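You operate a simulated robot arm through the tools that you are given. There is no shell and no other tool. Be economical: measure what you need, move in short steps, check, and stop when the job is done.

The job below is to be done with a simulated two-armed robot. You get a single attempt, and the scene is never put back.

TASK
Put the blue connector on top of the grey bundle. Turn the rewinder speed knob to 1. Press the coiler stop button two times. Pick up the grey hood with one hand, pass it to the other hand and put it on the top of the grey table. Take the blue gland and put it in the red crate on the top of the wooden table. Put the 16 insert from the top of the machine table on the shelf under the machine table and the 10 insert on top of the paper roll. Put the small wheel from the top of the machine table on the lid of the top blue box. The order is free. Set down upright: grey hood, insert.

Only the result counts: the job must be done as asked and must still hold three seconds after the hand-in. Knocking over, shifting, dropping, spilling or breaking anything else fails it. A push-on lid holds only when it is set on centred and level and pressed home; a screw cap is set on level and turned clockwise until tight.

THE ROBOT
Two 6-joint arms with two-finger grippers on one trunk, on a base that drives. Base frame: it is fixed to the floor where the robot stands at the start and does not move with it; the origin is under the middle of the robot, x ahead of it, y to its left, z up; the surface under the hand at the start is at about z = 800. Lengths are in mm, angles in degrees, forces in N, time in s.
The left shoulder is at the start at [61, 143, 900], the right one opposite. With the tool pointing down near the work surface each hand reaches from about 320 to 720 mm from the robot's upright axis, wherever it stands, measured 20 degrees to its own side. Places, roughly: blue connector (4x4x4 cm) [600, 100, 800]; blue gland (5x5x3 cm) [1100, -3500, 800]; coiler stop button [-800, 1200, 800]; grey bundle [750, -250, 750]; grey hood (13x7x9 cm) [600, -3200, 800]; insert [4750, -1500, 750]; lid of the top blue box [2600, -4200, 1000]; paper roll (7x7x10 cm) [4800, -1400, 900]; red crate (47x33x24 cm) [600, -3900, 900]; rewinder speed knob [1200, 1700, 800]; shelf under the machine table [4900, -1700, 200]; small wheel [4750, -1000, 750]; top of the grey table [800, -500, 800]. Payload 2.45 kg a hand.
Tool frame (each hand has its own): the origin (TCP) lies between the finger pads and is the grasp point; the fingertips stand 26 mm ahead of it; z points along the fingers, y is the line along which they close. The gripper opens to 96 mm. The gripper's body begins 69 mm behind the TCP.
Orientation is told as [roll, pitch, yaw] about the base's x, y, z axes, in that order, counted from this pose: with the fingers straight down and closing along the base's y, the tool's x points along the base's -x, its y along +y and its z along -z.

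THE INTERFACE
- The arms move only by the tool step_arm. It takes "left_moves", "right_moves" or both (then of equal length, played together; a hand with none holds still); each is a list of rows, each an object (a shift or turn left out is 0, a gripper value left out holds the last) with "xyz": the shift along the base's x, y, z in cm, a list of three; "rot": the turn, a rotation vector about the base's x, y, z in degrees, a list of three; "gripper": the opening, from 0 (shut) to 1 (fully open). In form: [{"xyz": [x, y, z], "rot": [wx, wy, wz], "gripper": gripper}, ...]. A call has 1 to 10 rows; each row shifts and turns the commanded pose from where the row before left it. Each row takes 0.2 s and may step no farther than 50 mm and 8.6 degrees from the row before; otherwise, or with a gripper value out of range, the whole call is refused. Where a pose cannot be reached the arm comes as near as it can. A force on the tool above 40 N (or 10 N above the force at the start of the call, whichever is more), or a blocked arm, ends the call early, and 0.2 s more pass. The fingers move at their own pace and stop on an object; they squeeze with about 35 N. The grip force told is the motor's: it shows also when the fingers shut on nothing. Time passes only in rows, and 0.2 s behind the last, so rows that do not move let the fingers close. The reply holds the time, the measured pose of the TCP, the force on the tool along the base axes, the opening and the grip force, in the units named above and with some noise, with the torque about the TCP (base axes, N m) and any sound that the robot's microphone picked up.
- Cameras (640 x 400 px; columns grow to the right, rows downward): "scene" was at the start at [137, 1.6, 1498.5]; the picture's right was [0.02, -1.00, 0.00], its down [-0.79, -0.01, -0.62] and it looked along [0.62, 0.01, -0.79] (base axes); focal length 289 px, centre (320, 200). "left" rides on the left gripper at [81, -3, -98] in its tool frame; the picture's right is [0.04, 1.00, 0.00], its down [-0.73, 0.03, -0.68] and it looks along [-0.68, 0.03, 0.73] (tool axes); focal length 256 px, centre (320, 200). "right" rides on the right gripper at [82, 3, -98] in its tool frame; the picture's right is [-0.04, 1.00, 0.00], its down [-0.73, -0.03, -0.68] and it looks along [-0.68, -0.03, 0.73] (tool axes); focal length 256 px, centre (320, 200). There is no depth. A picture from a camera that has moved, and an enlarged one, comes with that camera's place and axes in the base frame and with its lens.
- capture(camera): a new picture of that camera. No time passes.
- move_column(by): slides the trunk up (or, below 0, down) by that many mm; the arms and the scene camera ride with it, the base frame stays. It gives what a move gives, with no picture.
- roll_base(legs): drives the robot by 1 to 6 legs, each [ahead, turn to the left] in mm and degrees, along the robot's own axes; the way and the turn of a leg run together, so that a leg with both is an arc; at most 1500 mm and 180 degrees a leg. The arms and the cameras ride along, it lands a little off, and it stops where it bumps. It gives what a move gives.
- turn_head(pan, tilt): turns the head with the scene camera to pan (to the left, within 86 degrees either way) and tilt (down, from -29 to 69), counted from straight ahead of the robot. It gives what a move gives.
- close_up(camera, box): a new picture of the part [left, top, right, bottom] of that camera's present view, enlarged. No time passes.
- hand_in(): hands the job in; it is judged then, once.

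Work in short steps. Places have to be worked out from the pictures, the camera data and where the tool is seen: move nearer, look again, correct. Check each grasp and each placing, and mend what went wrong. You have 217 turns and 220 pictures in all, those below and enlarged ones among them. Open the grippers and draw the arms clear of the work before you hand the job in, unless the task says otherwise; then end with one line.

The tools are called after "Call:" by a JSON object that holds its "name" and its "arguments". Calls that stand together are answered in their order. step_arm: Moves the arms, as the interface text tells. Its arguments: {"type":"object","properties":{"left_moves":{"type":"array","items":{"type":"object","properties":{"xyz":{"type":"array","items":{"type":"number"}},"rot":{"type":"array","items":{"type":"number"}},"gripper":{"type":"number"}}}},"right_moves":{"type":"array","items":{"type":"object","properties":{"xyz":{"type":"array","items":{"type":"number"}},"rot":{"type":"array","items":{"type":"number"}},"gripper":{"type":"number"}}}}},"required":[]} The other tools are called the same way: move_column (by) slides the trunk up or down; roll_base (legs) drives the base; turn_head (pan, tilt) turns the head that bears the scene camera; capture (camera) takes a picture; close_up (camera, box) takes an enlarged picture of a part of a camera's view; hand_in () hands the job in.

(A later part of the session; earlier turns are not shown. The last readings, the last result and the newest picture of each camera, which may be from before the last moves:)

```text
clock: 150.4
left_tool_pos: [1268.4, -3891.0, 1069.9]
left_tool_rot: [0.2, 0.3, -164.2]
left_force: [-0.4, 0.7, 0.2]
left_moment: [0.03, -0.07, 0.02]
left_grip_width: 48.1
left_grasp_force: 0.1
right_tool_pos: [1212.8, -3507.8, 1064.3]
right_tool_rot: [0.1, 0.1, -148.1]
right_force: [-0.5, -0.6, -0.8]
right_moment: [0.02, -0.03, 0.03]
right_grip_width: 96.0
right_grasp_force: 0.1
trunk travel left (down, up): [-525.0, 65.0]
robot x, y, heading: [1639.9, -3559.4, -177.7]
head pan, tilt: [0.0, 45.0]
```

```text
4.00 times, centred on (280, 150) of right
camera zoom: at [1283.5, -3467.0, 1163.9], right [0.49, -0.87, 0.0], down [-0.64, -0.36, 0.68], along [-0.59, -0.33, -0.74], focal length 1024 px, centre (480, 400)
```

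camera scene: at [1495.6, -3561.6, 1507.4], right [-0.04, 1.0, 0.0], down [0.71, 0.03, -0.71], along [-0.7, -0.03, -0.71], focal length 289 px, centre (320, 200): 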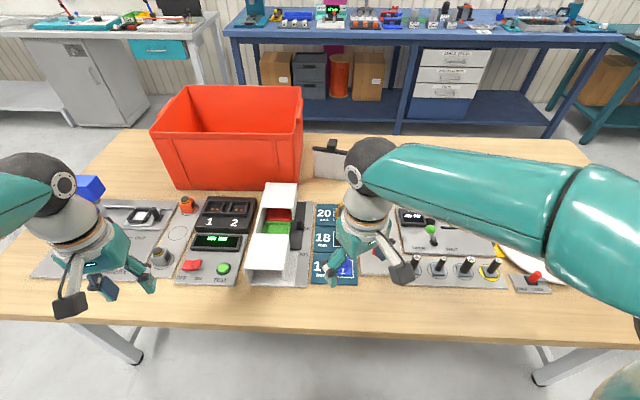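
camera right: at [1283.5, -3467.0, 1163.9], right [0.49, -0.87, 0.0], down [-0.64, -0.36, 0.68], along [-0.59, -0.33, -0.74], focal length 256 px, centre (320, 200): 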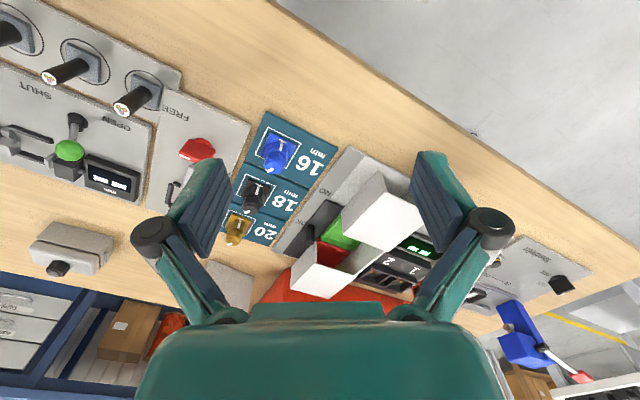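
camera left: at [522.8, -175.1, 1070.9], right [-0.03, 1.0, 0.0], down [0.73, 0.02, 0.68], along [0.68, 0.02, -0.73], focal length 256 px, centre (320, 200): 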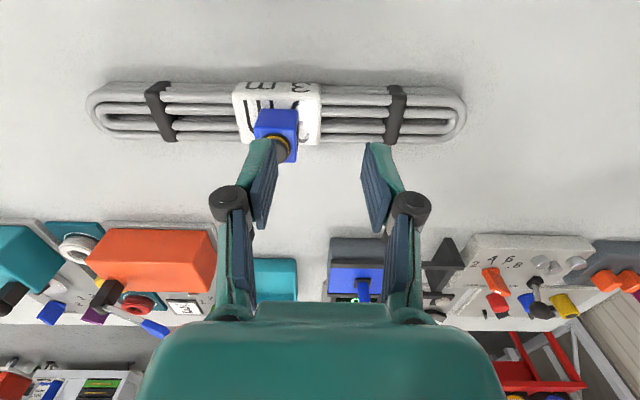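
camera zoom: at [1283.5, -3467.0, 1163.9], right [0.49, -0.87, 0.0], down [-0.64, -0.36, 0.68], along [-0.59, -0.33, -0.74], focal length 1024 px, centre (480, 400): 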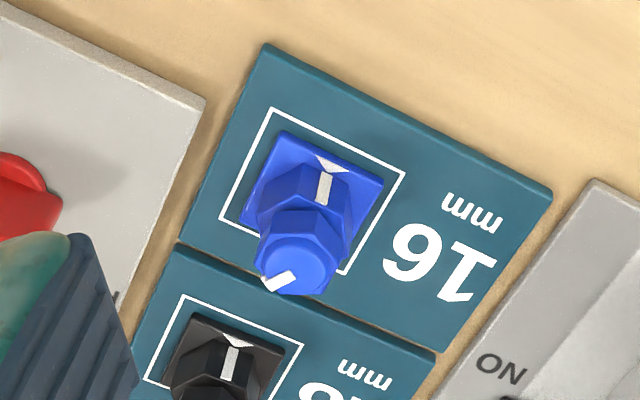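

The blue gland stands at about [1061, -3514], top ~850, aligned with the base axes. I move the right hand above it with yaw 180.

Call:
{"name": "step_arm", "arguments": {"right_moves": [{"xyz": [-4, 0, 0], "rot": [0, 0, -8], "gripper": 0.62}, {"xyz": [-4, 0, 0], "rot": [0, 0, -8]}, {"xyz": [-4, 0, 0], "rot": [0, 0, -8]}, {"xyz": [-3.2, -0.6, 0], "rot": [0, 0, -8]}, {"xyz": [0, 0, -5]}, {"xyz": [0, 0, -5]}, {"xyz": [0, 0, -4]}, {}]}}

Call:
{"name": "capture", "arguments": {"camera": "right"}}

```text
clock: 152.2
left_tool_pos: [1270.3, -3892.4, 1070.8]
left_tool_rot: [0.1, 0.3, -164.3]
left_force: [0.7, -0.5, -0.9]
left_moment: [-0.01, 0.03, -0.02]
left_grip_width: 47.9
left_grasp_force: 0.0
right_tool_pos: [1062.7, -3515.8, 926.1]
right_tool_rot: [0.0, 0.0, 179.8]
right_force: [0.4, 0.1, 0.1]
right_moment: [0.0, 0.0, 0.0]
right_grip_width: 59.3
right_grasp_force: 0.0
trunk travel left (down, up): [-525.0, 65.0]
robot x, y, heading: [1640.2, -3552.7, -177.6]
head pan, tilt: [0.0, 45.0]
```

```text
158 pictures are left
camera right: at [1143.6, -3518.8, 1024.7], right [-0.04, -1.0, 0.0], down [-0.73, 0.03, 0.68], along [-0.68, 0.03, -0.73], focal length 256 px, centre (320, 200)
```

right: 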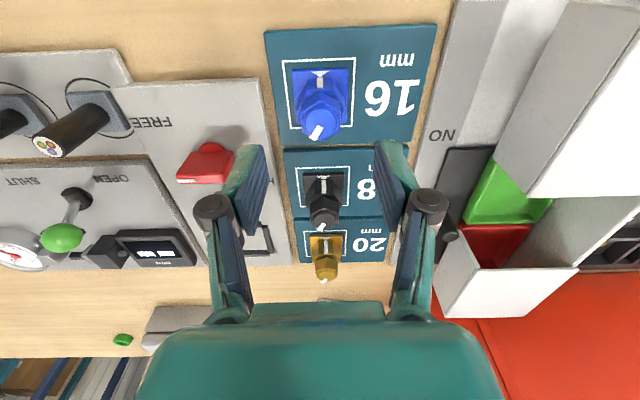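

Centred. I descend and close on the gland.

Call:
{"name": "step_arm", "arguments": {"right_moves": [{"xyz": [-0.1, 0, -4]}, {"xyz": [0, 0, -3]}, {"xyz": [0, 0, -1.4]}, {"gripper": 0}, {}, {}, {}]}}

Call:
{"name": "capture", "arguments": {"camera": "right"}}

```text
clock: 153.8
left_tool_pos: [1270.6, -3891.1, 1070.6]
left_tool_rot: [0.2, 0.1, -164.2]
left_force: [-0.3, 0.1, -1.1]
left_moment: [0.01, -0.01, 0.01]
left_grip_width: 48.0
left_grasp_force: 0.0
right_tool_pos: [1061.4, -3514.1, 841.8]
right_tool_rot: [-0.1, 0.0, 179.9]
right_force: [0.4, 0.1, -0.3]
right_moment: [0.01, 0.0, -0.01]
right_grip_width: 37.0
right_grasp_force: 35.2
trunk travel left (down, up): [-525.0, 65.0]
robot x, y, heading: [1644.1, -3554.8, -177.6]
head pan, tilt: [0.0, 45.0]
```

```text
157 pictures are left
camera right: at [1141.9, -3517.7, 941.9], right [-0.04, -1.0, 0.0], down [-0.73, 0.03, 0.68], along [-0.68, 0.03, -0.73], focal length 256 px, centre (320, 200)
```

right: 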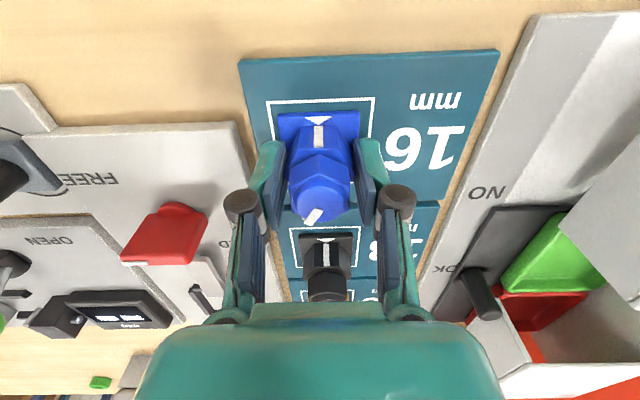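

Gripped at 37 mm. I lift it straight up and check that it comes along.

Call:
{"name": "step_arm", "arguments": {"right_moves": [{"xyz": [0, 0, 3]}, {"xyz": [0, 0, 4.5]}, {"xyz": [0, 0, 4.5]}, {"xyz": [2, 0, 4.5]}, {"xyz": [3, 0, 3.5]}, {"xyz": [4.5, 0, 0]}, {"xyz": [4.5, 0, 0]}, {}]}}

Call:
{"name": "capture", "arguments": {"camera": "right"}}

```text
clock: 155.7
left_tool_pos: [1269.2, -3892.4, 1071.8]
left_tool_rot: [0.2, 0.2, -164.3]
left_force: [-0.5, 0.6, -0.5]
left_moment: [0.03, 0.02, 0.0]
left_grip_width: 47.6
left_grasp_force: 0.0
right_tool_pos: [1199.9, -3513.8, 1043.3]
right_tool_rot: [0.0, 0.1, 179.8]
right_force: [-0.9, 0.2, -0.3]
right_moment: [0.03, -0.03, 0.0]
right_grip_width: 37.1
right_grasp_force: 35.8
trunk travel left (down, up): [-525.0, 65.0]
robot x, y, heading: [1642.0, -3557.2, -177.5]
head pan, tilt: [0.0, 45.0]
```

```text
156 pictures are left
camera right: at [1280.9, -3515.8, 1141.3], right [-0.04, -1.0, 0.0], down [-0.73, 0.03, 0.68], along [-0.68, 0.03, -0.73], focal length 256 px, centre (320, 200)
```

right: 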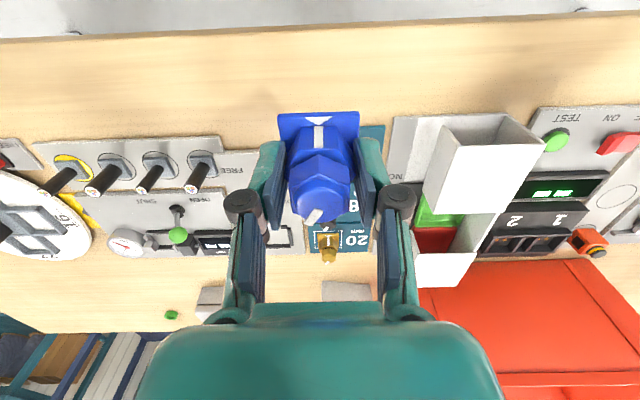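

The gland is held. I go back around: back off, turn right twice, and drive to the gap.

Call:
{"name": "roll_base", "arguments": {"legs": [[-60, 0], [0, -46]]}}

Call:
{"name": "roll_base", "arguments": {"legs": [[0, -46], [1500, 0]]}}

```text
clock: 159.0
left_tool_pos: [1202.3, -3522.1, 1072.0]
left_tool_rot: [0.2, 0.3, 149.8]
left_force: [-0.3, 0.5, -0.3]
left_moment: [0.0, -0.03, 0.02]
left_grip_width: 48.1
left_grasp_force: 0.0
right_tool_pos: [1426.2, -3206.2, 1042.0]
right_tool_rot: [0.1, 0.1, 133.8]
right_force: [-0.3, 0.2, -1.1]
right_moment: [0.02, -0.01, -0.01]
right_grip_width: 36.9
right_grasp_force: 34.4
trunk travel left (down, up): [-525.0, 65.0]
robot x, y, heading: [1679.6, -3574.1, 136.4]
head pan, tilt: [0.0, 45.0]
```

```text
clock: 169.0
left_tool_pos: [1431.4, -1682.8, 1070.9]
left_tool_rot: [0.2, 0.2, 102.0]
left_force: [0.0, 0.6, -0.3]
left_moment: [-0.02, 0.02, -0.01]
left_grip_width: 48.2
left_grasp_force: 0.1
right_tool_pos: [1814.8, -1637.7, 1042.7]
right_tool_rot: [0.0, 0.2, 85.9]
right_force: [-0.4, -0.3, -1.1]
right_moment: [0.0, 0.0, 0.01]
right_grip_width: 37.2
right_grasp_force: 34.4
trunk travel left (down, up): [-525.0, 65.0]
robot x, y, heading: [1712.5, -2072.8, 88.3]
head pan, tilt: [0.0, 45.0]
```

I advance 50 mm, turn left to face -x and drive through the gap.

Call:
{"name": "roll_base", "arguments": {"legs": [[60, 0], [0, 46]]}}

Call:
{"name": "roll_base", "arguments": {"legs": [[0, 46]]}}

Call:
{"name": "turn_head", "arguments": {"pan": 0, "tilt": 40}}

Call:
{"name": "capture", "arguments": {"camera": "scene"}}

```text
clock: 172.3
left_tool_pos: [1237.2, -1939.9, 1071.0]
left_tool_rot: [0.2, 0.3, 147.6]
left_force: [0.3, -0.2, 0.7]
left_moment: [-0.05, -0.03, 0.02]
left_grip_width: 47.8
left_grasp_force: 0.1
right_tool_pos: [1473.7, -1635.6, 1044.7]
right_tool_rot: [-0.1, 0.1, 131.5]
right_force: [0.5, -1.0, -1.2]
right_moment: [0.0, 0.02, 0.01]
right_grip_width: 36.6
right_grasp_force: 35.0
trunk travel left (down, up): [-525.0, 65.0]
robot x, y, heading: [1732.2, -1994.6, 133.8]
head pan, tilt: [0.0, 45.0]
```

```text
clock: 175.0
left_tool_pos: [1345.7, -2308.5, 1072.9]
left_tool_rot: [0.2, 0.3, -166.9]
left_force: [0.0, 0.0, 0.7]
left_moment: [0.0, -0.03, 0.03]
left_grip_width: 48.3
left_grasp_force: 0.0
right_tool_pos: [1294.2, -1925.6, 1043.7]
right_tool_rot: [0.0, 0.1, 177.1]
right_force: [0.3, 0.0, -0.5]
right_moment: [-0.01, 0.0, 0.02]
right_grip_width: 37.0
right_grasp_force: 35.5
trunk travel left (down, up): [-525.0, 65.0]
robot x, y, heading: [1728.3, -1961.5, 178.9]
head pan, tilt: [0.0, 45.0]
```

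```text
clock: 175.7
left_tool_pos: [1344.9, -2309.4, 1073.4]
left_tool_rot: [0.1, 0.3, -166.9]
left_force: [0.2, 0.4, 0.4]
left_moment: [0.02, -0.02, -0.01]
left_grip_width: 48.0
left_grasp_force: 0.1
right_tool_pos: [1294.3, -1927.8, 1044.5]
right_tool_rot: [0.1, 0.1, 177.1]
right_force: [-0.1, 0.6, -0.8]
right_moment: [0.01, 0.02, -0.04]
right_grip_width: 36.6
right_grasp_force: 34.9
trunk travel left (down, up): [-525.0, 65.0]
robot x, y, heading: [1732.7, -1961.1, 178.6]
head pan, tilt: [0.0, 40.0]
```

```text
155 pictures are left
camera scene: at [1585.6, -1960.9, 1514.8], right [0.02, 1.0, 0.0], down [0.64, -0.01, -0.77], along [-0.77, 0.01, -0.64], focal length 289 px, centre (320, 200)
```

scene: 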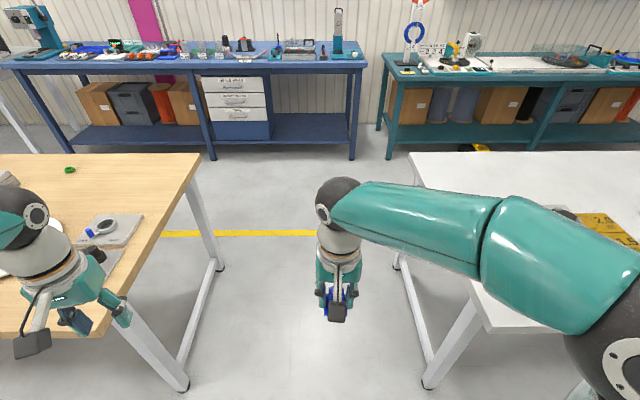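

I drive through with slight left bias, then turn left toward the crate.

Call:
{"name": "roll_base", "arguments": {"legs": [[700, 4], [700, -2], [450, 0], [0, 44]]}}

Call:
{"name": "roll_base", "arguments": {"legs": [[0, 45]]}}

```text
clock: 187.7
left_tool_pos: [-133.6, -2522.3, 1071.1]
left_tool_rot: [0.2, 0.1, -121.0]
left_force: [0.0, -0.9, 0.1]
left_moment: [0.02, 0.0, 0.0]
left_grip_width: 48.3
left_grasp_force: 0.0
right_tool_pos: [-444.3, -2291.9, 1046.1]
right_tool_rot: [-0.1, 0.1, -137.1]
right_force: [0.0, -0.4, -1.6]
right_moment: [0.01, -0.01, -0.01]
right_grip_width: 36.8
right_grasp_force: 35.0
trunk travel left (down, up): [-525.0, 65.0]
robot x, y, heading: [-135.6, -1981.7, -135.1]
head pan, tilt: [0.0, 40.0]
```

```text
clock: 190.4
left_tool_pos: [247.0, -2365.3, 1071.8]
left_tool_rot: [0.2, 0.3, -76.0]
left_force: [-0.7, -0.7, -0.5]
left_moment: [0.03, -0.02, -0.01]
left_grip_width: 48.2
left_grasp_force: 0.1
right_tool_pos: [-135.0, -2422.4, 1044.5]
right_tool_rot: [0.0, 0.1, -92.1]
right_force: [-0.1, 0.2, -1.6]
right_moment: [0.01, 0.0, 0.02]
right_grip_width: 37.1
right_grasp_force: 34.6
trunk travel left (down, up): [-525.0, 65.0]
robot x, y, heading: [-163.4, -1985.7, -90.9]
head pan, tilt: [0.0, 40.0]
```

Next I raise the trunk 60 mm so everything clears the crate rim, then drive to beside the crate and turn to face it.

Call:
{"name": "move_column", "arguments": {"by": 60}}

Call:
{"name": "roll_base", "arguments": {"legs": [[1500, 0], [370, 0], [0, 45]]}}

Call:
{"name": "roll_base", "arguments": {"legs": [[0, 45]]}}

Call:
{"name": "capture", "arguments": {"camera": "scene"}}

```text
clock: 191.4
left_tool_pos: [247.4, -2365.6, 1132.3]
left_tool_rot: [0.3, 0.2, -76.1]
left_force: [-0.4, -0.7, -0.6]
left_moment: [0.01, 0.01, 0.01]
left_grip_width: 48.1
left_grasp_force: 0.2
right_tool_pos: [-134.8, -2422.6, 1104.9]
right_tool_rot: [-0.1, 0.0, -92.1]
right_force: [-0.1, -0.4, -0.4]
right_moment: [-0.01, 0.03, -0.01]
right_grip_width: 36.9
right_grasp_force: 35.0
trunk travel left (down, up): [-585.0, 5.0]
robot x, y, heading: [-164.1, -1984.4, -90.8]
head pan, tilt: [0.0, 40.0]
```

```text
clock: 203.3
left_tool_pos: [353.4, -3861.4, 1134.0]
left_tool_rot: [0.3, 0.2, -31.6]
left_force: [0.7, -0.5, -0.6]
left_moment: [0.02, 0.01, 0.0]
left_grip_width: 47.9
left_grasp_force: 0.0
right_tool_pos: [121.7, -4170.6, 1104.6]
right_tool_rot: [0.0, 0.1, -47.6]
right_force: [0.4, 0.4, -0.8]
right_moment: [0.03, -0.01, -0.01]
right_grip_width: 36.7
right_grasp_force: 34.0
trunk travel left (down, up): [-585.0, 5.0]
robot x, y, heading: [-225.6, -3902.6, -46.6]
head pan, tilt: [0.0, 40.0]
```

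```text
clock: 206.1
left_tool_pos: [151.2, -3457.9, 1134.7]
left_tool_rot: [0.2, 0.2, 14.4]
left_force: [0.4, -0.4, 0.2]
left_moment: [0.03, 0.01, 0.02]
left_grip_width: 47.8
left_grasp_force: 0.1
right_tool_pos: [211.1, -3837.7, 1105.7]
right_tool_rot: [0.0, 0.2, -1.8]
right_force: [-0.1, -1.1, -1.1]
right_moment: [0.02, 0.04, -0.07]
right_grip_width: 36.7
right_grasp_force: 35.2
trunk travel left (down, up): [-585.0, 5.0]
robot x, y, heading: [-229.2, -3932.4, -0.9]
head pan, tilt: [0.0, 40.0]
```

```text
154 pictures are left
camera scene: at [-80.1, -3934.6, 1574.9], right [-0.02, -1.0, 0.0], down [-0.64, 0.01, -0.77], along [0.77, -0.01, -0.64], focal length 289 px, centre (320, 200)
```

scene: 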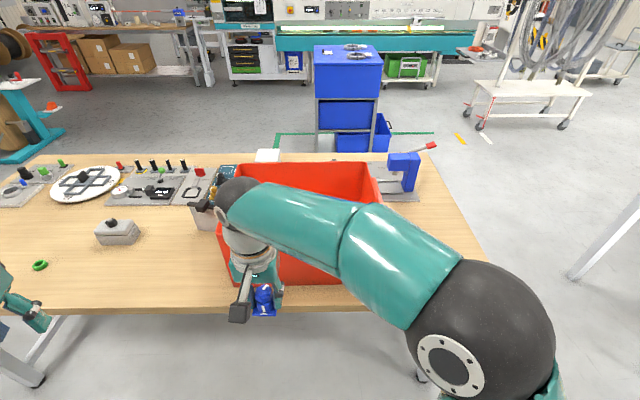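

I drive 230 mm forward, and then look at the crate's inside.

Call:
{"name": "roll_base", "arguments": {"legs": [[230, 0]]}}

Call:
{"name": "turn_head", "arguments": {"pan": 0, "tilt": 55}}

Call:
{"name": "capture", "arguments": {"camera": "scene"}}

Call:
{"name": "capture", "arguments": {"camera": "right"}}

```text
clock: 207.8
left_tool_pos: [381.1, -3461.3, 1133.7]
left_tool_rot: [0.1, 0.3, 14.5]
left_force: [-0.1, 0.1, 0.4]
left_moment: [-0.03, -0.01, -0.01]
left_grip_width: 48.0
left_grasp_force: 0.1
right_tool_pos: [440.6, -3841.3, 1106.1]
right_tool_rot: [0.0, 0.2, -1.5]
right_force: [0.0, 0.3, -0.5]
right_moment: [-0.02, 0.03, -0.01]
right_grip_width: 36.9
right_grasp_force: 35.5
trunk travel left (down, up): [-585.0, 5.0]
robot x, y, heading: [4.3, -3938.0, -0.9]
head pan, tilt: [0.0, 40.0]
```

```text
clock: 208.6
left_tool_pos: [377.9, -3460.0, 1136.0]
left_tool_rot: [0.1, 0.2, 14.4]
left_force: [-0.2, 0.2, 0.8]
left_moment: [0.0, 0.02, -0.02]
left_grip_width: 48.0
left_grasp_force: 0.2
right_tool_pos: [437.5, -3841.7, 1106.9]
right_tool_rot: [0.0, 0.1, -1.5]
right_force: [0.1, 0.6, -0.4]
right_moment: [-0.04, 0.0, 0.0]
right_grip_width: 37.0
right_grasp_force: 34.7
trunk travel left (down, up): [-585.0, 5.0]
robot x, y, heading: [7.8, -3936.3, -0.7]
head pan, tilt: [0.0, 55.0]
```

```text
153 pictures are left
camera scene: at [135.4, -3938.2, 1554.3], right [-0.02, -1.0, 0.0], down [-0.82, 0.01, -0.57], along [0.57, -0.01, -0.82], focal length 289 px, centre (320, 200)
```

scene: 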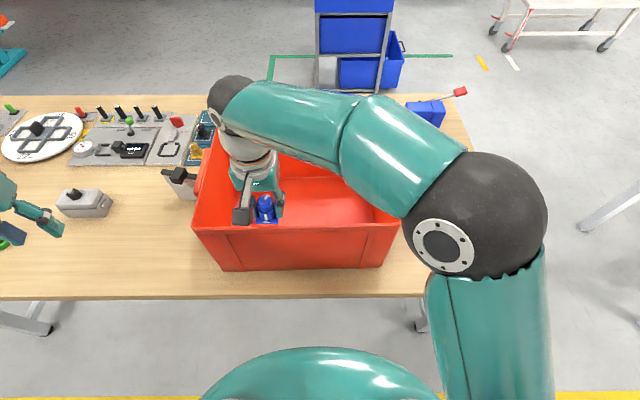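

```text
152 pictures are left
camera right: at [357.0, -3835.2, 1205.6], right [0.07, 1.0, 0.0], down [0.73, -0.05, 0.68], along [0.68, -0.05, -0.73], focal length 256 px, centre (320, 200)
```

right: 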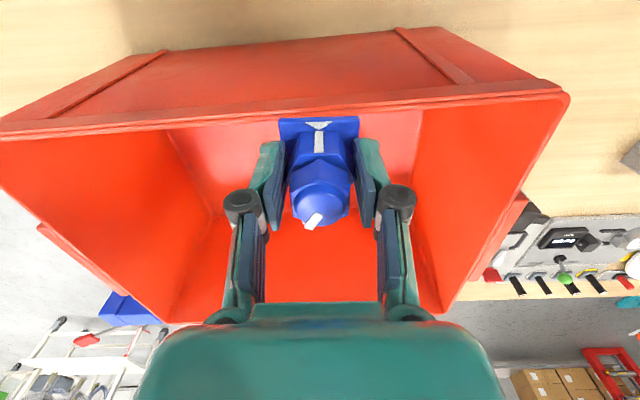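

The crate is open below. I move the gland to [610,-3885] and lower partway.

Call:
{"name": "step_arm", "arguments": {"right_moves": [{"xyz": [4.3, -1, 0]}, {"xyz": [4.3, -1, 0]}, {"xyz": [4.3, -1, 0]}, {"xyz": [4.3, -1, 0]}, {"xyz": [0, 0, -4]}, {"xyz": [0, 0, -4]}, {"xyz": [0, 0, -4]}, {"xyz": [0, 0, -3]}, {}]}}

Call:
{"name": "capture", "arguments": {"camera": "scene"}}

Call:
{"name": "capture", "arguments": {"camera": "right"}}

```text
clock: 210.6
left_tool_pos: [378.8, -3461.2, 1134.4]
left_tool_rot: [0.2, 0.2, 14.5]
left_force: [-0.9, -0.1, -0.2]
left_moment: [0.06, -0.01, 0.0]
left_grip_width: 48.3
left_grasp_force: 0.0
right_tool_pos: [593.4, -3886.9, 947.9]
right_tool_rot: [0.0, 0.1, -1.5]
right_force: [0.0, -0.1, -0.7]
right_moment: [-0.01, 0.0, 0.02]
right_grip_width: 36.6
right_grasp_force: 35.1
right hand out of reach, approached as far as the arm can: row 4
trunk travel left (down, up): [-585.0, 5.0]
robot x, y, heading: [2.2, -3935.6, -1.1]
head pan, tilt: [0.0, 55.0]
```

```text
151 pictures are left
camera scene: at [135.5, -3938.2, 1554.3], right [-0.02, -1.0, 0.0], down [-0.82, 0.01, -0.57], along [0.57, -0.01, -0.82], focal length 289 px, centre (320, 200)
```

scene: 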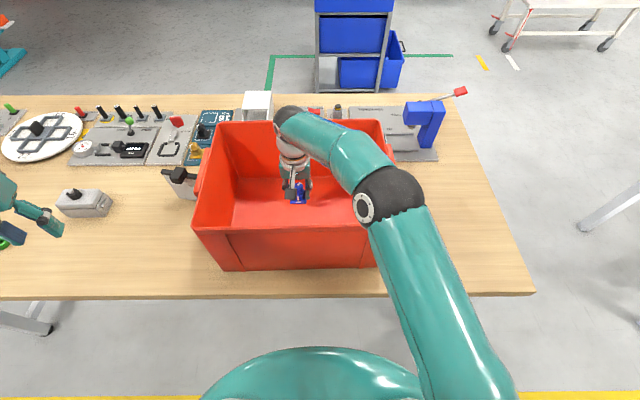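

```text
150 pictures are left
camera right: at [510.4, -3881.9, 1047.0], right [0.07, 1.0, 0.0], down [0.73, -0.05, 0.68], along [0.68, -0.04, -0.73], focal length 256 px, centre (320, 200)
```

right: 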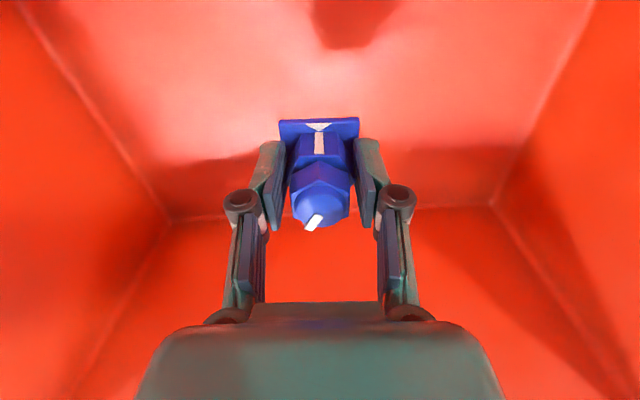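

Clear all around. I continue lowering toward the crate floor.

Call:
{"name": "step_arm", "arguments": {"right_moves": [{"xyz": [0, 0, -4]}, {"xyz": [0, 0, -3]}, {"xyz": [0, 0, -1]}, {"xyz": [0, 0, -0.6]}, {"xyz": [0, 0, -0.5]}, {"xyz": [0, 0, -0.5]}, {"xyz": [0, 0, -0.4]}]}}

```text
clock: 212.2
left_tool_pos: [379.2, -3461.6, 1134.4]
left_tool_rot: [0.1, 0.2, 14.5]
left_force: [0.7, 0.3, -0.2]
left_moment: [0.02, 0.0, 0.01]
left_grip_width: 48.0
left_grasp_force: 0.1
right_tool_pos: [592.1, -3887.4, 849.1]
right_tool_rot: [0.0, 0.1, -1.5]
right_force: [0.4, -0.1, -0.3]
right_moment: [0.03, 0.0, -0.02]
right_grip_width: 36.7
right_grasp_force: 34.7
trunk travel left (down, up): [-585.0, 5.0]
robot x, y, heading: [3.9, -3932.5, -0.8]
head pan, tilt: [0.0, 55.0]
```

Call:
{"name": "step_arm", "arguments": {"right_moves": [{"xyz": [0, 0, -0.4]}, {"xyz": [0, 0, -0.4]}]}}

```text
clock: 212.8
left_tool_pos: [378.8, -3461.4, 1135.9]
left_tool_rot: [0.2, 0.2, 14.5]
left_force: [-1.1, -1.1, 0.1]
left_moment: [-0.03, -0.03, 0.03]
left_grip_width: 48.1
left_grasp_force: 0.1
right_tool_pos: [591.7, -3888.7, 840.8]
right_tool_rot: [0.0, 0.0, -1.5]
right_force: [0.0, 1.5, 1.2]
right_moment: [0.0, -0.04, 0.03]
right_grip_width: 36.7
right_grasp_force: 35.1
trunk travel left (down, up): [-585.0, 5.0]
robot x, y, heading: [1.5, -3936.6, -0.7]
head pan, tilt: [0.0, 55.0]
```

Force just starting; one more small step, then release.

Call:
{"name": "step_arm", "arguments": {"right_moves": [{"xyz": [0, 0, -0.3]}, {}]}}

```text
clock: 213.4
left_tool_pos: [376.6, -3461.5, 1134.8]
left_tool_rot: [0.2, 0.1, 14.5]
left_force: [-0.6, -0.1, -0.2]
left_moment: [0.01, -0.01, 0.0]
left_grip_width: 48.2
left_grasp_force: 0.1
right_tool_pos: [591.4, -3887.9, 841.2]
right_tool_rot: [0.1, -0.2, -1.5]
right_force: [-1.8, 1.0, 16.0]
right_moment: [0.03, 0.22, -0.01]
right_grip_width: 36.8
right_grasp_force: 34.9
trunk travel left (down, up): [-585.0, 5.0]
robot x, y, heading: [1.6, -3937.8, -0.6]
head pan, tilt: [0.0, 55.0]
```

Contact (16 N). I release and raise out of the crate.

Call:
{"name": "step_arm", "arguments": {"right_moves": [{"gripper": 0.62}, {}, {}, {"xyz": [0, 0, 4]}, {"xyz": [0, 0, 5]}, {"xyz": [0, 0, 5]}, {"xyz": [0, 0, 5]}, {"xyz": [-1, 0, 4.8]}, {"xyz": [-2, 0, 4]}]}}

Call:
{"name": "capture", "arguments": {"camera": "right"}}

```text
clock: 215.4
left_tool_pos: [377.3, -3460.3, 1136.1]
left_tool_rot: [0.2, 0.0, 14.5]
left_force: [-0.2, -0.6, 0.2]
left_moment: [0.01, -0.01, 0.04]
left_grip_width: 47.9
left_grasp_force: 0.0
right_tool_pos: [560.3, -3889.1, 1117.0]
right_tool_rot: [0.0, 0.1, -1.4]
right_force: [-0.1, -0.6, 0.2]
right_moment: [0.0, -0.01, 0.0]
right_grip_width: 59.6
right_grasp_force: 0.1
trunk travel left (down, up): [-585.0, 5.0]
robot x, y, heading: [1.1, -3935.8, -1.1]
head pan, tilt: [0.0, 55.0]
```

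```text
149 pictures are left
camera right: at [478.2, -3882.7, 1216.7], right [0.07, 1.0, 0.0], down [0.73, -0.05, 0.68], along [0.68, -0.05, -0.73], focal length 256 px, centre (320, 200)
```

right: 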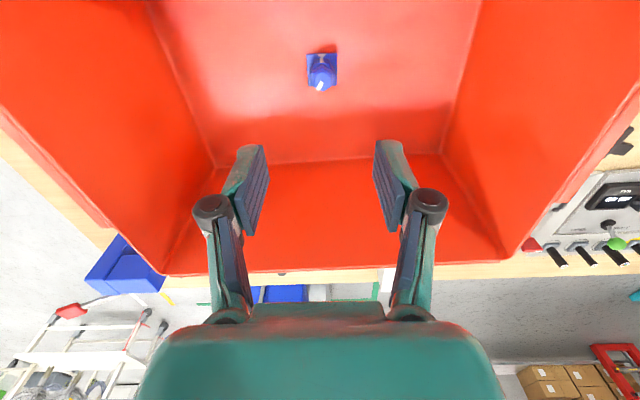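

The gland stands in the crate. I pull the right hand back, back off, and drive along to the hood.

Call:
{"name": "step_arm", "arguments": {"right_moves": [{"xyz": [-4.5, 0, 0]}, {"xyz": [-4.5, 0, 0]}, {"xyz": [-4.5, 0, 0], "gripper": 1}], "left_moves": [{}, {}, {"gripper": 1}]}}

Call:
{"name": "roll_base", "arguments": {"legs": [[-200, 0], [0, 46]]}}

Call:
{"name": "roll_base", "arguments": {"legs": [[0, 45], [680, 0]]}}

Call:
{"name": "roll_base", "arguments": {"legs": [[0, -45]]}}

Call:
{"name": "roll_base", "arguments": {"legs": [[0, -45]]}}

Call:
{"name": "capture", "arguments": {"camera": "scene"}}

```text
clock: 216.2
left_tool_pos: [377.4, -3460.9, 1135.1]
left_tool_rot: [0.2, 0.2, 14.4]
left_force: [0.2, -0.3, 0.4]
left_moment: [0.0, -0.02, 0.0]
left_grip_width: 95.5
left_grasp_force: 0.0
right_tool_pos: [426.3, -3889.3, 1118.3]
right_tool_rot: [0.1, -0.1, -1.6]
right_force: [1.2, -0.7, 0.0]
right_moment: [0.01, -0.05, -0.01]
right_grip_width: 96.1
right_grasp_force: 0.1
trunk travel left (down, up): [-585.0, 5.0]
robot x, y, heading: [4.3, -3937.0, -1.0]
head pan, tilt: [0.0, 55.0]
```

```text
clock: 220.2
left_tool_pos: [-283.2, -3331.7, 1136.4]
left_tool_rot: [0.2, 0.2, 60.4]
left_force: [-0.2, -0.8, 0.4]
left_moment: [0.0, -0.01, -0.03]
left_grip_width: 96.0
left_grasp_force: 0.1
right_tool_pos: [59.0, -3593.0, 1116.4]
right_tool_rot: [0.0, 0.1, 44.5]
right_force: [0.6, 0.1, -0.5]
right_moment: [0.0, -0.03, 0.03]
right_grip_width: 96.0
right_grasp_force: 0.1
trunk travel left (down, up): [-585.0, 5.0]
robot x, y, heading: [-179.5, -3952.6, 45.0]
head pan, tilt: [0.0, 55.0]
```

```text
clock: 223.5
left_tool_pos: [-700.4, -3568.7, 1134.9]
left_tool_rot: [0.0, 0.4, 106.4]
left_force: [-0.6, 1.7, -0.9]
left_moment: [-0.07, -0.04, 0.0]
left_grip_width: 95.9
left_grasp_force: 0.1
right_tool_pos: [-281.0, -3508.4, 1114.5]
right_tool_rot: [-0.2, 0.3, 91.2]
right_force: [0.2, 0.4, -0.7]
right_moment: [-0.09, -0.02, -0.01]
right_grip_width: 95.9
right_grasp_force: 0.0
trunk travel left (down, up): [-585.0, 5.0]
robot x, y, heading: [-148.6, -3928.5, 92.5]
head pan, tilt: [0.0, 55.0]
stopped in leg 2: the robot was blocked; the commanded pose is now the measured one
```

```text
clock: 226.2
left_tool_pos: [-287.4, -3288.3, 1136.6]
left_tool_rot: [0.1, 0.1, 61.7]
left_force: [0.1, 0.5, -0.5]
left_moment: [-0.02, 0.0, 0.02]
left_grip_width: 96.0
left_grasp_force: 0.0
right_tool_pos: [52.8, -3543.1, 1116.3]
right_tool_rot: [-0.2, 0.1, 46.4]
right_force: [-0.1, -0.1, -0.1]
right_moment: [-0.04, 0.0, 0.0]
right_grip_width: 95.9
right_grasp_force: 0.1
trunk travel left (down, up): [-585.0, 5.0]
robot x, y, heading: [-170.0, -3914.0, 48.0]
head pan, tilt: [0.0, 55.0]
```

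```text
clock: 228.9
left_tool_pos: [193.7, -3390.5, 1137.6]
left_tool_rot: [0.0, 0.1, 16.3]
left_force: [-0.2, -0.5, 0.5]
left_moment: [0.01, 0.01, -0.01]
left_grip_width: 96.0
left_grasp_force: 0.1
right_tool_pos: [251.7, -3812.4, 1117.6]
right_tool_rot: [-0.2, 0.1, 1.1]
right_force: [0.1, -0.6, -0.2]
right_moment: [0.0, 0.0, 0.01]
right_grip_width: 96.0
right_grasp_force: 0.1
trunk travel left (down, up): [-585.0, 5.0]
robot x, y, heading: [-171.9, -3879.1, 3.0]
head pan, tilt: [0.0, 55.0]
```

```text
148 pictures are left
camera scene: at [-35.9, -3872.9, 1554.2], right [0.05, -1.0, 0.0], down [-0.82, -0.04, -0.57], along [0.57, 0.03, -0.82], focal length 289 px, centre (320, 200)
```

scene: 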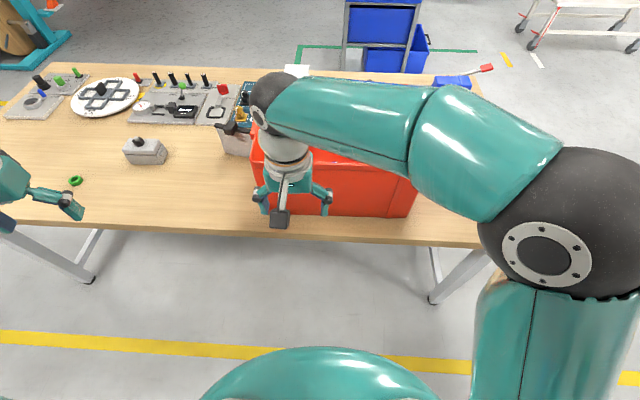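

The forward leg was blocked while facing +y, possibly by the left elbow near the far bench. I look behind-left by turning 45° left and panning the head.

Call:
{"name": "roll_base", "arguments": {"legs": [[110, 0], [0, 43]]}}

Call:
{"name": "turn_head", "arguments": {"pan": 84, "tilt": 30}}

Call:
{"name": "capture", "arguments": {"camera": "scene"}}

```text
clock: 232.4
left_tool_pos: [-134.4, -3269.3, 1138.2]
left_tool_rot: [0.1, 0.2, 59.8]
left_force: [0.1, 0.0, -0.5]
left_moment: [0.0, 0.01, 0.05]
left_grip_width: 95.9
left_grasp_force: 0.0
right_tool_pos: [197.5, -3534.1, 1116.5]
right_tool_rot: [-0.3, 0.0, 44.4]
right_force: [0.4, -0.5, 0.4]
right_moment: [0.0, -0.01, -0.01]
right_grip_width: 95.7
right_grasp_force: 0.0
trunk travel left (down, up): [-585.0, 5.0]
robot x, y, heading: [-34.6, -3894.6, 46.2]
head pan, tilt: [0.0, 55.0]
```

```text
clock: 233.9
left_tool_pos: [-135.3, -3269.2, 1138.6]
left_tool_rot: [0.1, 0.2, 59.8]
left_force: [-0.2, 0.0, -1.0]
left_moment: [0.0, -0.02, -0.01]
left_grip_width: 96.0
left_grasp_force: 0.1
right_tool_pos: [196.5, -3535.3, 1117.9]
right_tool_rot: [-0.2, 0.1, 44.3]
right_force: [0.8, 0.5, 0.4]
right_moment: [0.02, -0.02, -0.01]
right_grip_width: 96.4
right_grasp_force: 0.1
trunk travel left (down, up): [-585.0, 5.0]
robot x, y, heading: [-41.9, -3894.6, 46.2]
head pan, tilt: [84.0, 30.0]
```

```text
147 pictures are left
camera scene: at [-56.3, -3780.8, 1590.3], right [0.76, 0.65, 0.0], down [0.32, -0.38, -0.87], along [-0.56, 0.66, -0.5], focal length 289 px, centre (320, 200)
```

scene: 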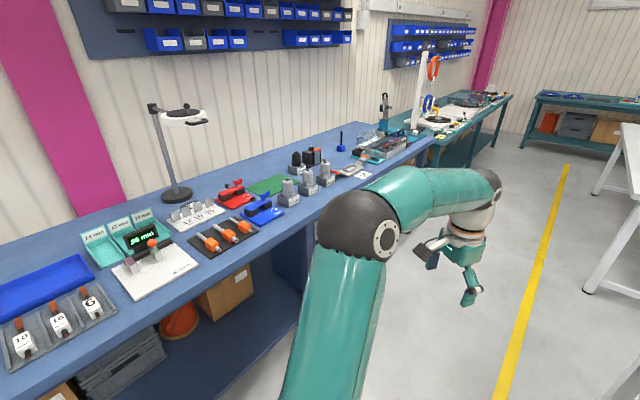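

Nothing was touched; everything on that bench is upright and far off. I complete the turn and try driving +y again.

Call:
{"name": "roll_base", "arguments": {"legs": [[0, 44]]}}

Call:
{"name": "roll_base", "arguments": {"legs": [[640, 0]]}}

```text
clock: 236.6
left_tool_pos: [-546.3, -3514.7, 1138.9]
left_tool_rot: [0.0, 0.1, 104.4]
left_force: [0.7, 0.1, -0.6]
left_moment: [-0.02, 0.03, -0.02]
left_grip_width: 96.0
left_grasp_force: 0.1
right_tool_pos: [-122.3, -3471.9, 1118.5]
right_tool_rot: [-0.2, 0.1, 88.9]
right_force: [-0.1, -0.3, 0.1]
right_moment: [-0.01, 0.0, 0.02]
right_grip_width: 96.2
right_grasp_force: 0.1
trunk travel left (down, up): [-585.0, 5.0]
robot x, y, heading: [-9.8, -3892.6, 90.3]
head pan, tilt: [84.0, 30.0]
```

```text
clock: 240.3
left_tool_pos: [-557.2, -2877.5, 1139.1]
left_tool_rot: [0.2, 0.1, 104.9]
left_force: [0.0, 1.1, 0.0]
left_moment: [0.01, 0.01, -0.03]
left_grip_width: 96.1
left_grasp_force: 0.1
right_tool_pos: [-134.5, -2829.6, 1118.6]
right_tool_rot: [-0.2, 0.0, 89.5]
right_force: [-0.2, 0.7, 0.3]
right_moment: [0.0, 0.0, 0.01]
right_grip_width: 96.3
right_grasp_force: 0.1
trunk travel left (down, up): [-585.0, 5.0]
robot x, y, heading: [-13.9, -3254.0, 91.0]
head pan, tilt: [84.0, 30.0]
```

Call:
{"name": "roll_base", "arguments": {"legs": [[0, -45]]}}

Call:
{"name": "roll_base", "arguments": {"legs": [[0, -45]]}}

Call:
{"name": "turn_head", "arguments": {"pan": 0, "tilt": 50}}

Call:
{"name": "capture", "arguments": {"camera": "scene"}}

```text
clock: 243.0
left_tool_pos: [-134.4, -2605.1, 1139.4]
left_tool_rot: [0.2, 0.1, 59.9]
left_force: [-0.3, -0.1, -0.3]
left_moment: [0.0, 0.03, 0.01]
left_grip_width: 95.7
left_grasp_force: 0.0
right_tool_pos: [198.3, -2868.0, 1118.1]
right_tool_rot: [-0.2, 0.1, 44.5]
right_force: [0.7, -0.1, 0.1]
right_moment: [-0.02, 0.0, 0.03]
right_grip_width: 96.0
right_grasp_force: 0.0
trunk travel left (down, up): [-585.0, 5.0]
robot x, y, heading: [-37.2, -3230.2, 46.3]
head pan, tilt: [84.0, 30.0]
```

```text
clock: 245.7
left_tool_pos: [337.5, -2718.5, 1139.7]
left_tool_rot: [0.2, 0.1, 15.0]
left_force: [0.2, 0.4, 0.8]
left_moment: [0.0, -0.02, 0.02]
left_grip_width: 95.9
left_grasp_force: 0.2
right_tool_pos: [387.0, -3141.6, 1119.6]
right_tool_rot: [-0.3, 0.1, -0.5]
right_force: [0.3, -0.1, 0.1]
right_moment: [-0.01, 0.02, -0.02]
right_grip_width: 96.0
right_grasp_force: 0.0
trunk travel left (down, up): [-585.0, 5.0]
robot x, y, heading: [-34.1, -3197.3, 1.7]
head pan, tilt: [84.0, 30.0]
```

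```text
clock: 247.3
left_tool_pos: [335.7, -2719.0, 1140.5]
left_tool_rot: [0.1, 0.1, 15.0]
left_force: [-0.3, 0.3, 1.1]
left_moment: [0.04, -0.03, 0.0]
left_grip_width: 96.0
left_grasp_force: 0.1
right_tool_pos: [385.5, -3141.5, 1121.8]
right_tool_rot: [-0.2, 0.0, -0.5]
right_force: [-0.2, 0.1, -0.4]
right_moment: [0.04, 0.05, 0.02]
right_grip_width: 96.0
right_grasp_force: 0.0
trunk travel left (down, up): [-585.0, 5.0]
robot x, y, heading: [-35.8, -3199.5, 1.3]
head pan, tilt: [0.0, 50.0]
```

```text
146 pictures are left
camera scene: at [101.3, -3193.8, 1560.8], right [0.03, -1.0, 0.0], down [-0.77, -0.02, -0.64], along [0.64, 0.02, -0.77], focal length 289 px, centre (320, 200)
```

scene: 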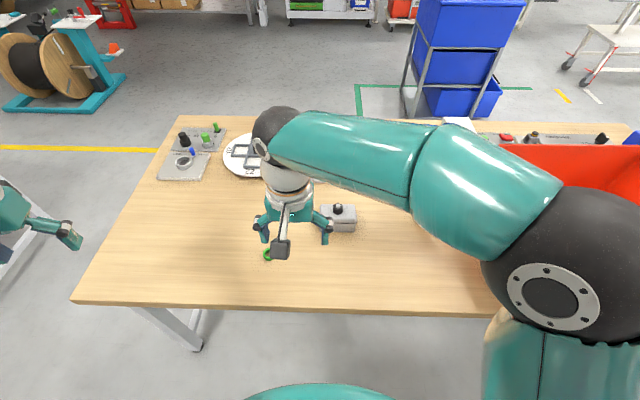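

The hood is at ~[630,-3238]. I drive 50 mm closer and zoom in on it.

Call:
{"name": "roll_base", "arguments": {"legs": [[50, 0]]}}

Call:
{"name": "close_up", "arguments": {"camera": "right", "box": [160, 0, 480, 200]}}

Call:
{"name": "close_up", "arguments": {"camera": "scene", "box": [250, 180, 410, 280]}}

```text
clock: 248.2
left_tool_pos: [390.1, -2716.1, 1139.2]
left_tool_rot: [0.3, 0.3, 15.0]
left_force: [1.8, -0.5, 0.1]
left_moment: [0.02, 0.1, -0.04]
left_grip_width: 96.0
left_grasp_force: 0.1
right_tool_pos: [439.9, -3139.7, 1119.8]
right_tool_rot: [-0.4, 0.2, -0.4]
right_force: [0.6, -0.1, -0.3]
right_moment: [0.02, 0.07, -0.02]
right_grip_width: 96.0
right_grasp_force: 0.0
trunk travel left (down, up): [-585.0, 5.0]
robot x, y, heading: [14.7, -3193.8, 1.6]
head pan, tilt: [0.0, 50.0]
```

```text
2.00 times, centred on (320, 100) of right
camera zoom: at [356.8, -3135.2, 1218.3], right [0.05, 1.0, 0.0], down [0.74, -0.03, 0.68], along [0.68, -0.04, -0.74], focal length 512 px, centre (320, 400)
```

zoom: 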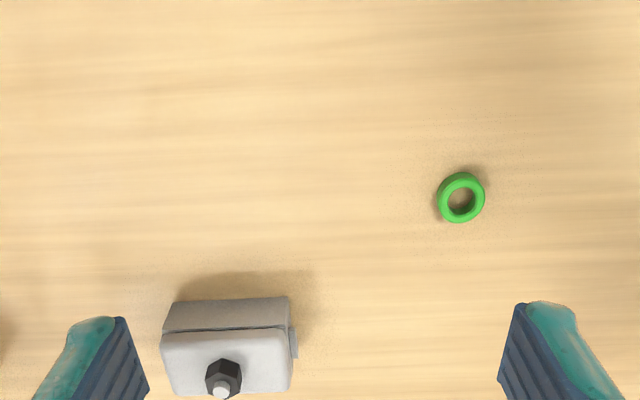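

```text
4.00 times, centred on (330, 230) of scene
camera zoom: at [155.6, -3192.4, 1560.4], right [0.03, -1.0, 0.0], down [-0.77, -0.02, -0.64], along [0.64, 0.02, -0.77], focal length 1155 px, centre (280, 80)
```

zoom: 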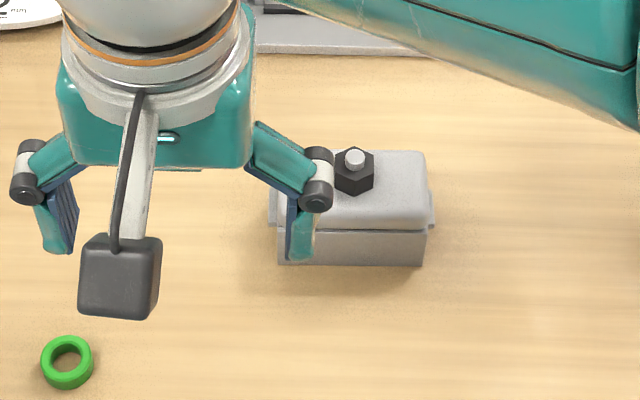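

The hood is centred at [641, -3235], long axis along y, body top ~855 with a nut on top. I plan: right hand grips its -y half (yaw +90), left hand later its +y half. I rotate and move the right hand above.

Call:
{"name": "step_arm", "arguments": {"right_moves": [{"xyz": [2, -1.3, 0], "rot": [0, 0, 8.5]}, {"xyz": [2, -1.3, 0], "rot": [0, 0, 8.5]}, {"xyz": [2, -1.3, 0], "rot": [0, 0, 8.5]}, {"xyz": [2, -1.3, 0], "rot": [0, 0, 8.5]}, {"xyz": [2, -1.3, -2], "rot": [0, 0, 8.5]}, {"xyz": [2, -1.3, -2], "rot": [0, 0, 8.5]}, {"xyz": [2, -1.3, -3], "rot": [0, 0, 8.5]}, {"xyz": [2, -1.3, -3], "rot": [0, 0, 8.5]}, {"xyz": [2, -1.2, -3], "rot": [0, 0, 8.5]}, {"xyz": [2, -1.2, -3], "rot": [0, 0, 8.5]}]}}

Call:
{"name": "step_arm", "arguments": {"right_moves": [{"rot": [0.2, 0, 4]}, {}]}}

Call:
{"name": "capture", "arguments": {"camera": "right"}}

Call:
{"name": "capture", "arguments": {"camera": "scene"}}

```text
clock: 250.4
left_tool_pos: [388.8, -2717.8, 1140.2]
left_tool_rot: [0.2, 0.2, 15.0]
left_force: [0.6, 0.7, 0.2]
left_moment: [0.02, 0.01, 0.01]
left_grip_width: 96.1
left_grasp_force: 0.1
right_tool_pos: [637.6, -3268.6, 959.2]
right_tool_rot: [-0.1, 0.1, 84.6]
right_force: [-0.1, -0.6, -0.1]
right_moment: [-0.01, 0.01, 0.02]
right_grip_width: 95.7
right_grasp_force: 0.0
trunk travel left (down, up): [-585.0, 5.0]
robot x, y, heading: [12.4, -3196.1, 1.3]
head pan, tilt: [0.0, 50.0]
```

```text
clock: 251.0
left_tool_pos: [387.0, -2717.3, 1141.0]
left_tool_rot: [0.2, 0.1, 15.1]
left_force: [-0.8, -0.3, -0.2]
left_moment: [-0.02, -0.02, 0.03]
left_grip_width: 96.0
left_grasp_force: 0.0
right_tool_pos: [635.5, -3267.7, 960.6]
right_tool_rot: [-0.1, -0.2, 88.7]
right_force: [-0.4, -0.4, 0.1]
right_moment: [0.02, 0.02, -0.02]
right_grip_width: 95.9
right_grasp_force: 0.1
trunk travel left (down, up): [-585.0, 5.0]
robot x, y, heading: [15.5, -3192.6, 1.3]
head pan, tilt: [0.0, 50.0]
```

```text
143 pictures are left
camera right: at [629.8, -3349.7, 1059.0], right [-1.0, 0.07, 0.0], down [0.05, 0.73, 0.68], along [0.05, 0.68, -0.73], focal length 256 px, centre (320, 200)
```

right: 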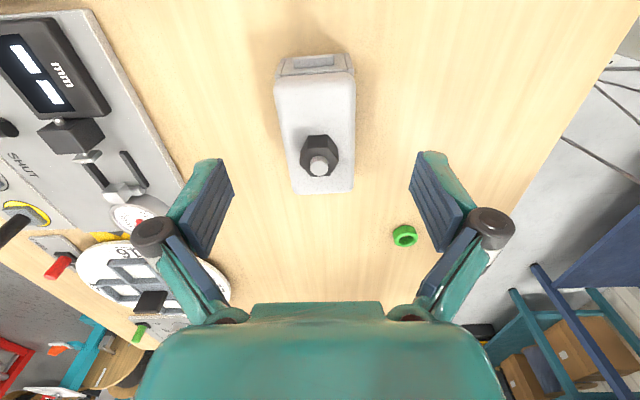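

```text
142 pictures are left
camera scene: at [151.8, -3192.5, 1560.8], right [0.03, -1.0, 0.0], down [-0.77, -0.02, -0.64], along [0.64, 0.02, -0.77], focal length 289 px, centre (320, 200)
```

scene: 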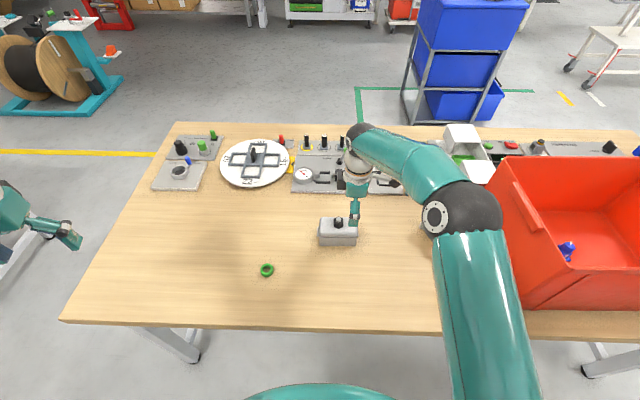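

Hood centre is [639, -3231]. I go down over its -y half and grip.

Call:
{"name": "step_arm", "arguments": {"right_moves": [{"xyz": [0.35, 0.6, -4], "rot": [0, 0, 1.3]}, {"xyz": [0, 0, -4]}, {"xyz": [0, 0, -3]}, {"xyz": [0, 0, -1.4]}, {"gripper": 0}, {}, {}, {}]}}

Call:
{"name": "capture", "arguments": {"camera": "right"}}

```text
clock: 252.8
left_tool_pos: [387.9, -2718.1, 1140.9]
left_tool_rot: [0.2, 0.1, 15.1]
left_force: [-0.4, -0.8, -0.3]
left_moment: [0.01, 0.03, 0.01]
left_grip_width: 95.8
left_grasp_force: 0.1
right_tool_pos: [639.0, -3263.8, 835.7]
right_tool_rot: [-0.1, -0.2, 89.8]
right_force: [-0.6, -0.2, 0.2]
right_moment: [0.08, 0.06, 0.09]
right_grip_width: 61.4
right_grasp_force: 35.0
trunk travel left (down, up): [-585.0, 5.0]
robot x, y, heading: [13.8, -3195.8, 1.2]
head pan, tilt: [0.0, 50.0]
```

```text
141 pictures are left
camera right: at [635.4, -3343.9, 933.3], right [-1.0, 0.04, 0.0], down [0.03, 0.73, 0.68], along [0.03, 0.68, -0.73], focal length 256 px, centre (320, 200)
```

right: 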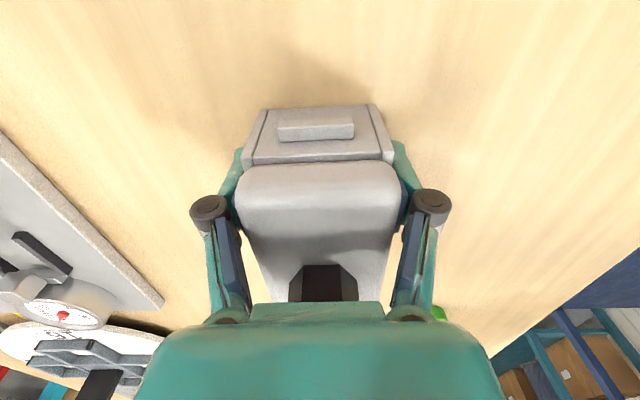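

Gripped at 61 mm. I lift it and check for tilt.

Call:
{"name": "step_arm", "arguments": {"right_moves": [{"xyz": [0, 0, 2]}, {"xyz": [0, 0, 3]}, {"xyz": [0, 0, 4]}, {}]}}

Call:
{"name": "capture", "arguments": {"camera": "right"}}

Call:
{"name": "close_up", "arguments": {"camera": "scene", "box": [270, 150, 430, 250]}}

```text
clock: 253.8
left_tool_pos: [389.5, -2715.6, 1140.0]
left_tool_rot: [0.2, 0.2, 15.0]
left_force: [-0.3, 0.5, 0.3]
left_moment: [0.01, 0.0, -0.02]
left_grip_width: 95.9
left_grasp_force: 0.0
right_tool_pos: [640.5, -3262.8, 926.1]
right_tool_rot: [0.0, -0.2, 89.8]
right_force: [0.3, -0.4, -2.7]
right_moment: [-0.05, 0.04, -0.04]
right_grip_width: 61.7
right_grasp_force: 34.8
trunk travel left (down, up): [-585.0, 5.0]
robot x, y, heading: [14.9, -3197.0, 1.5]
head pan, tilt: [0.0, 50.0]
```

```text
140 pictures are left
camera right: at [635.3, -3344.3, 1024.5], right [-1.0, 0.04, 0.0], down [0.03, 0.73, 0.68], along [0.03, 0.68, -0.73], focal length 256 px, centre (320, 200)
```

right: 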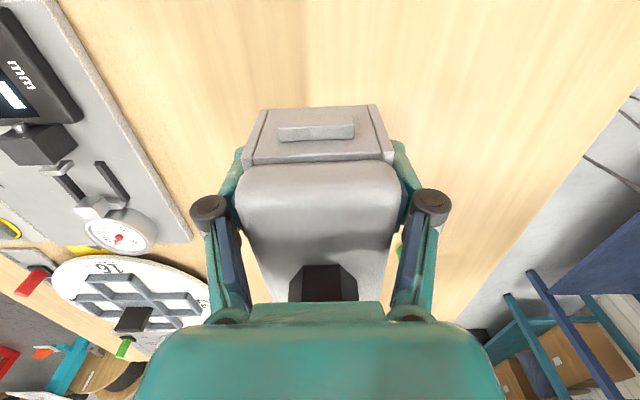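

```text
4.00 times, centred on (350, 200) of scene
camera zoom: at [153.1, -3192.7, 1560.6], right [0.03, -1.0, 0.0], down [-0.77, -0.02, -0.64], along [0.64, 0.02, -0.77], focal length 1155 px, centre (200, 200)
```

zoom: 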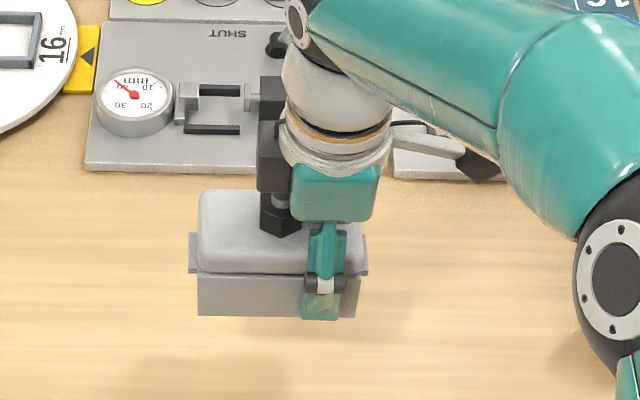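

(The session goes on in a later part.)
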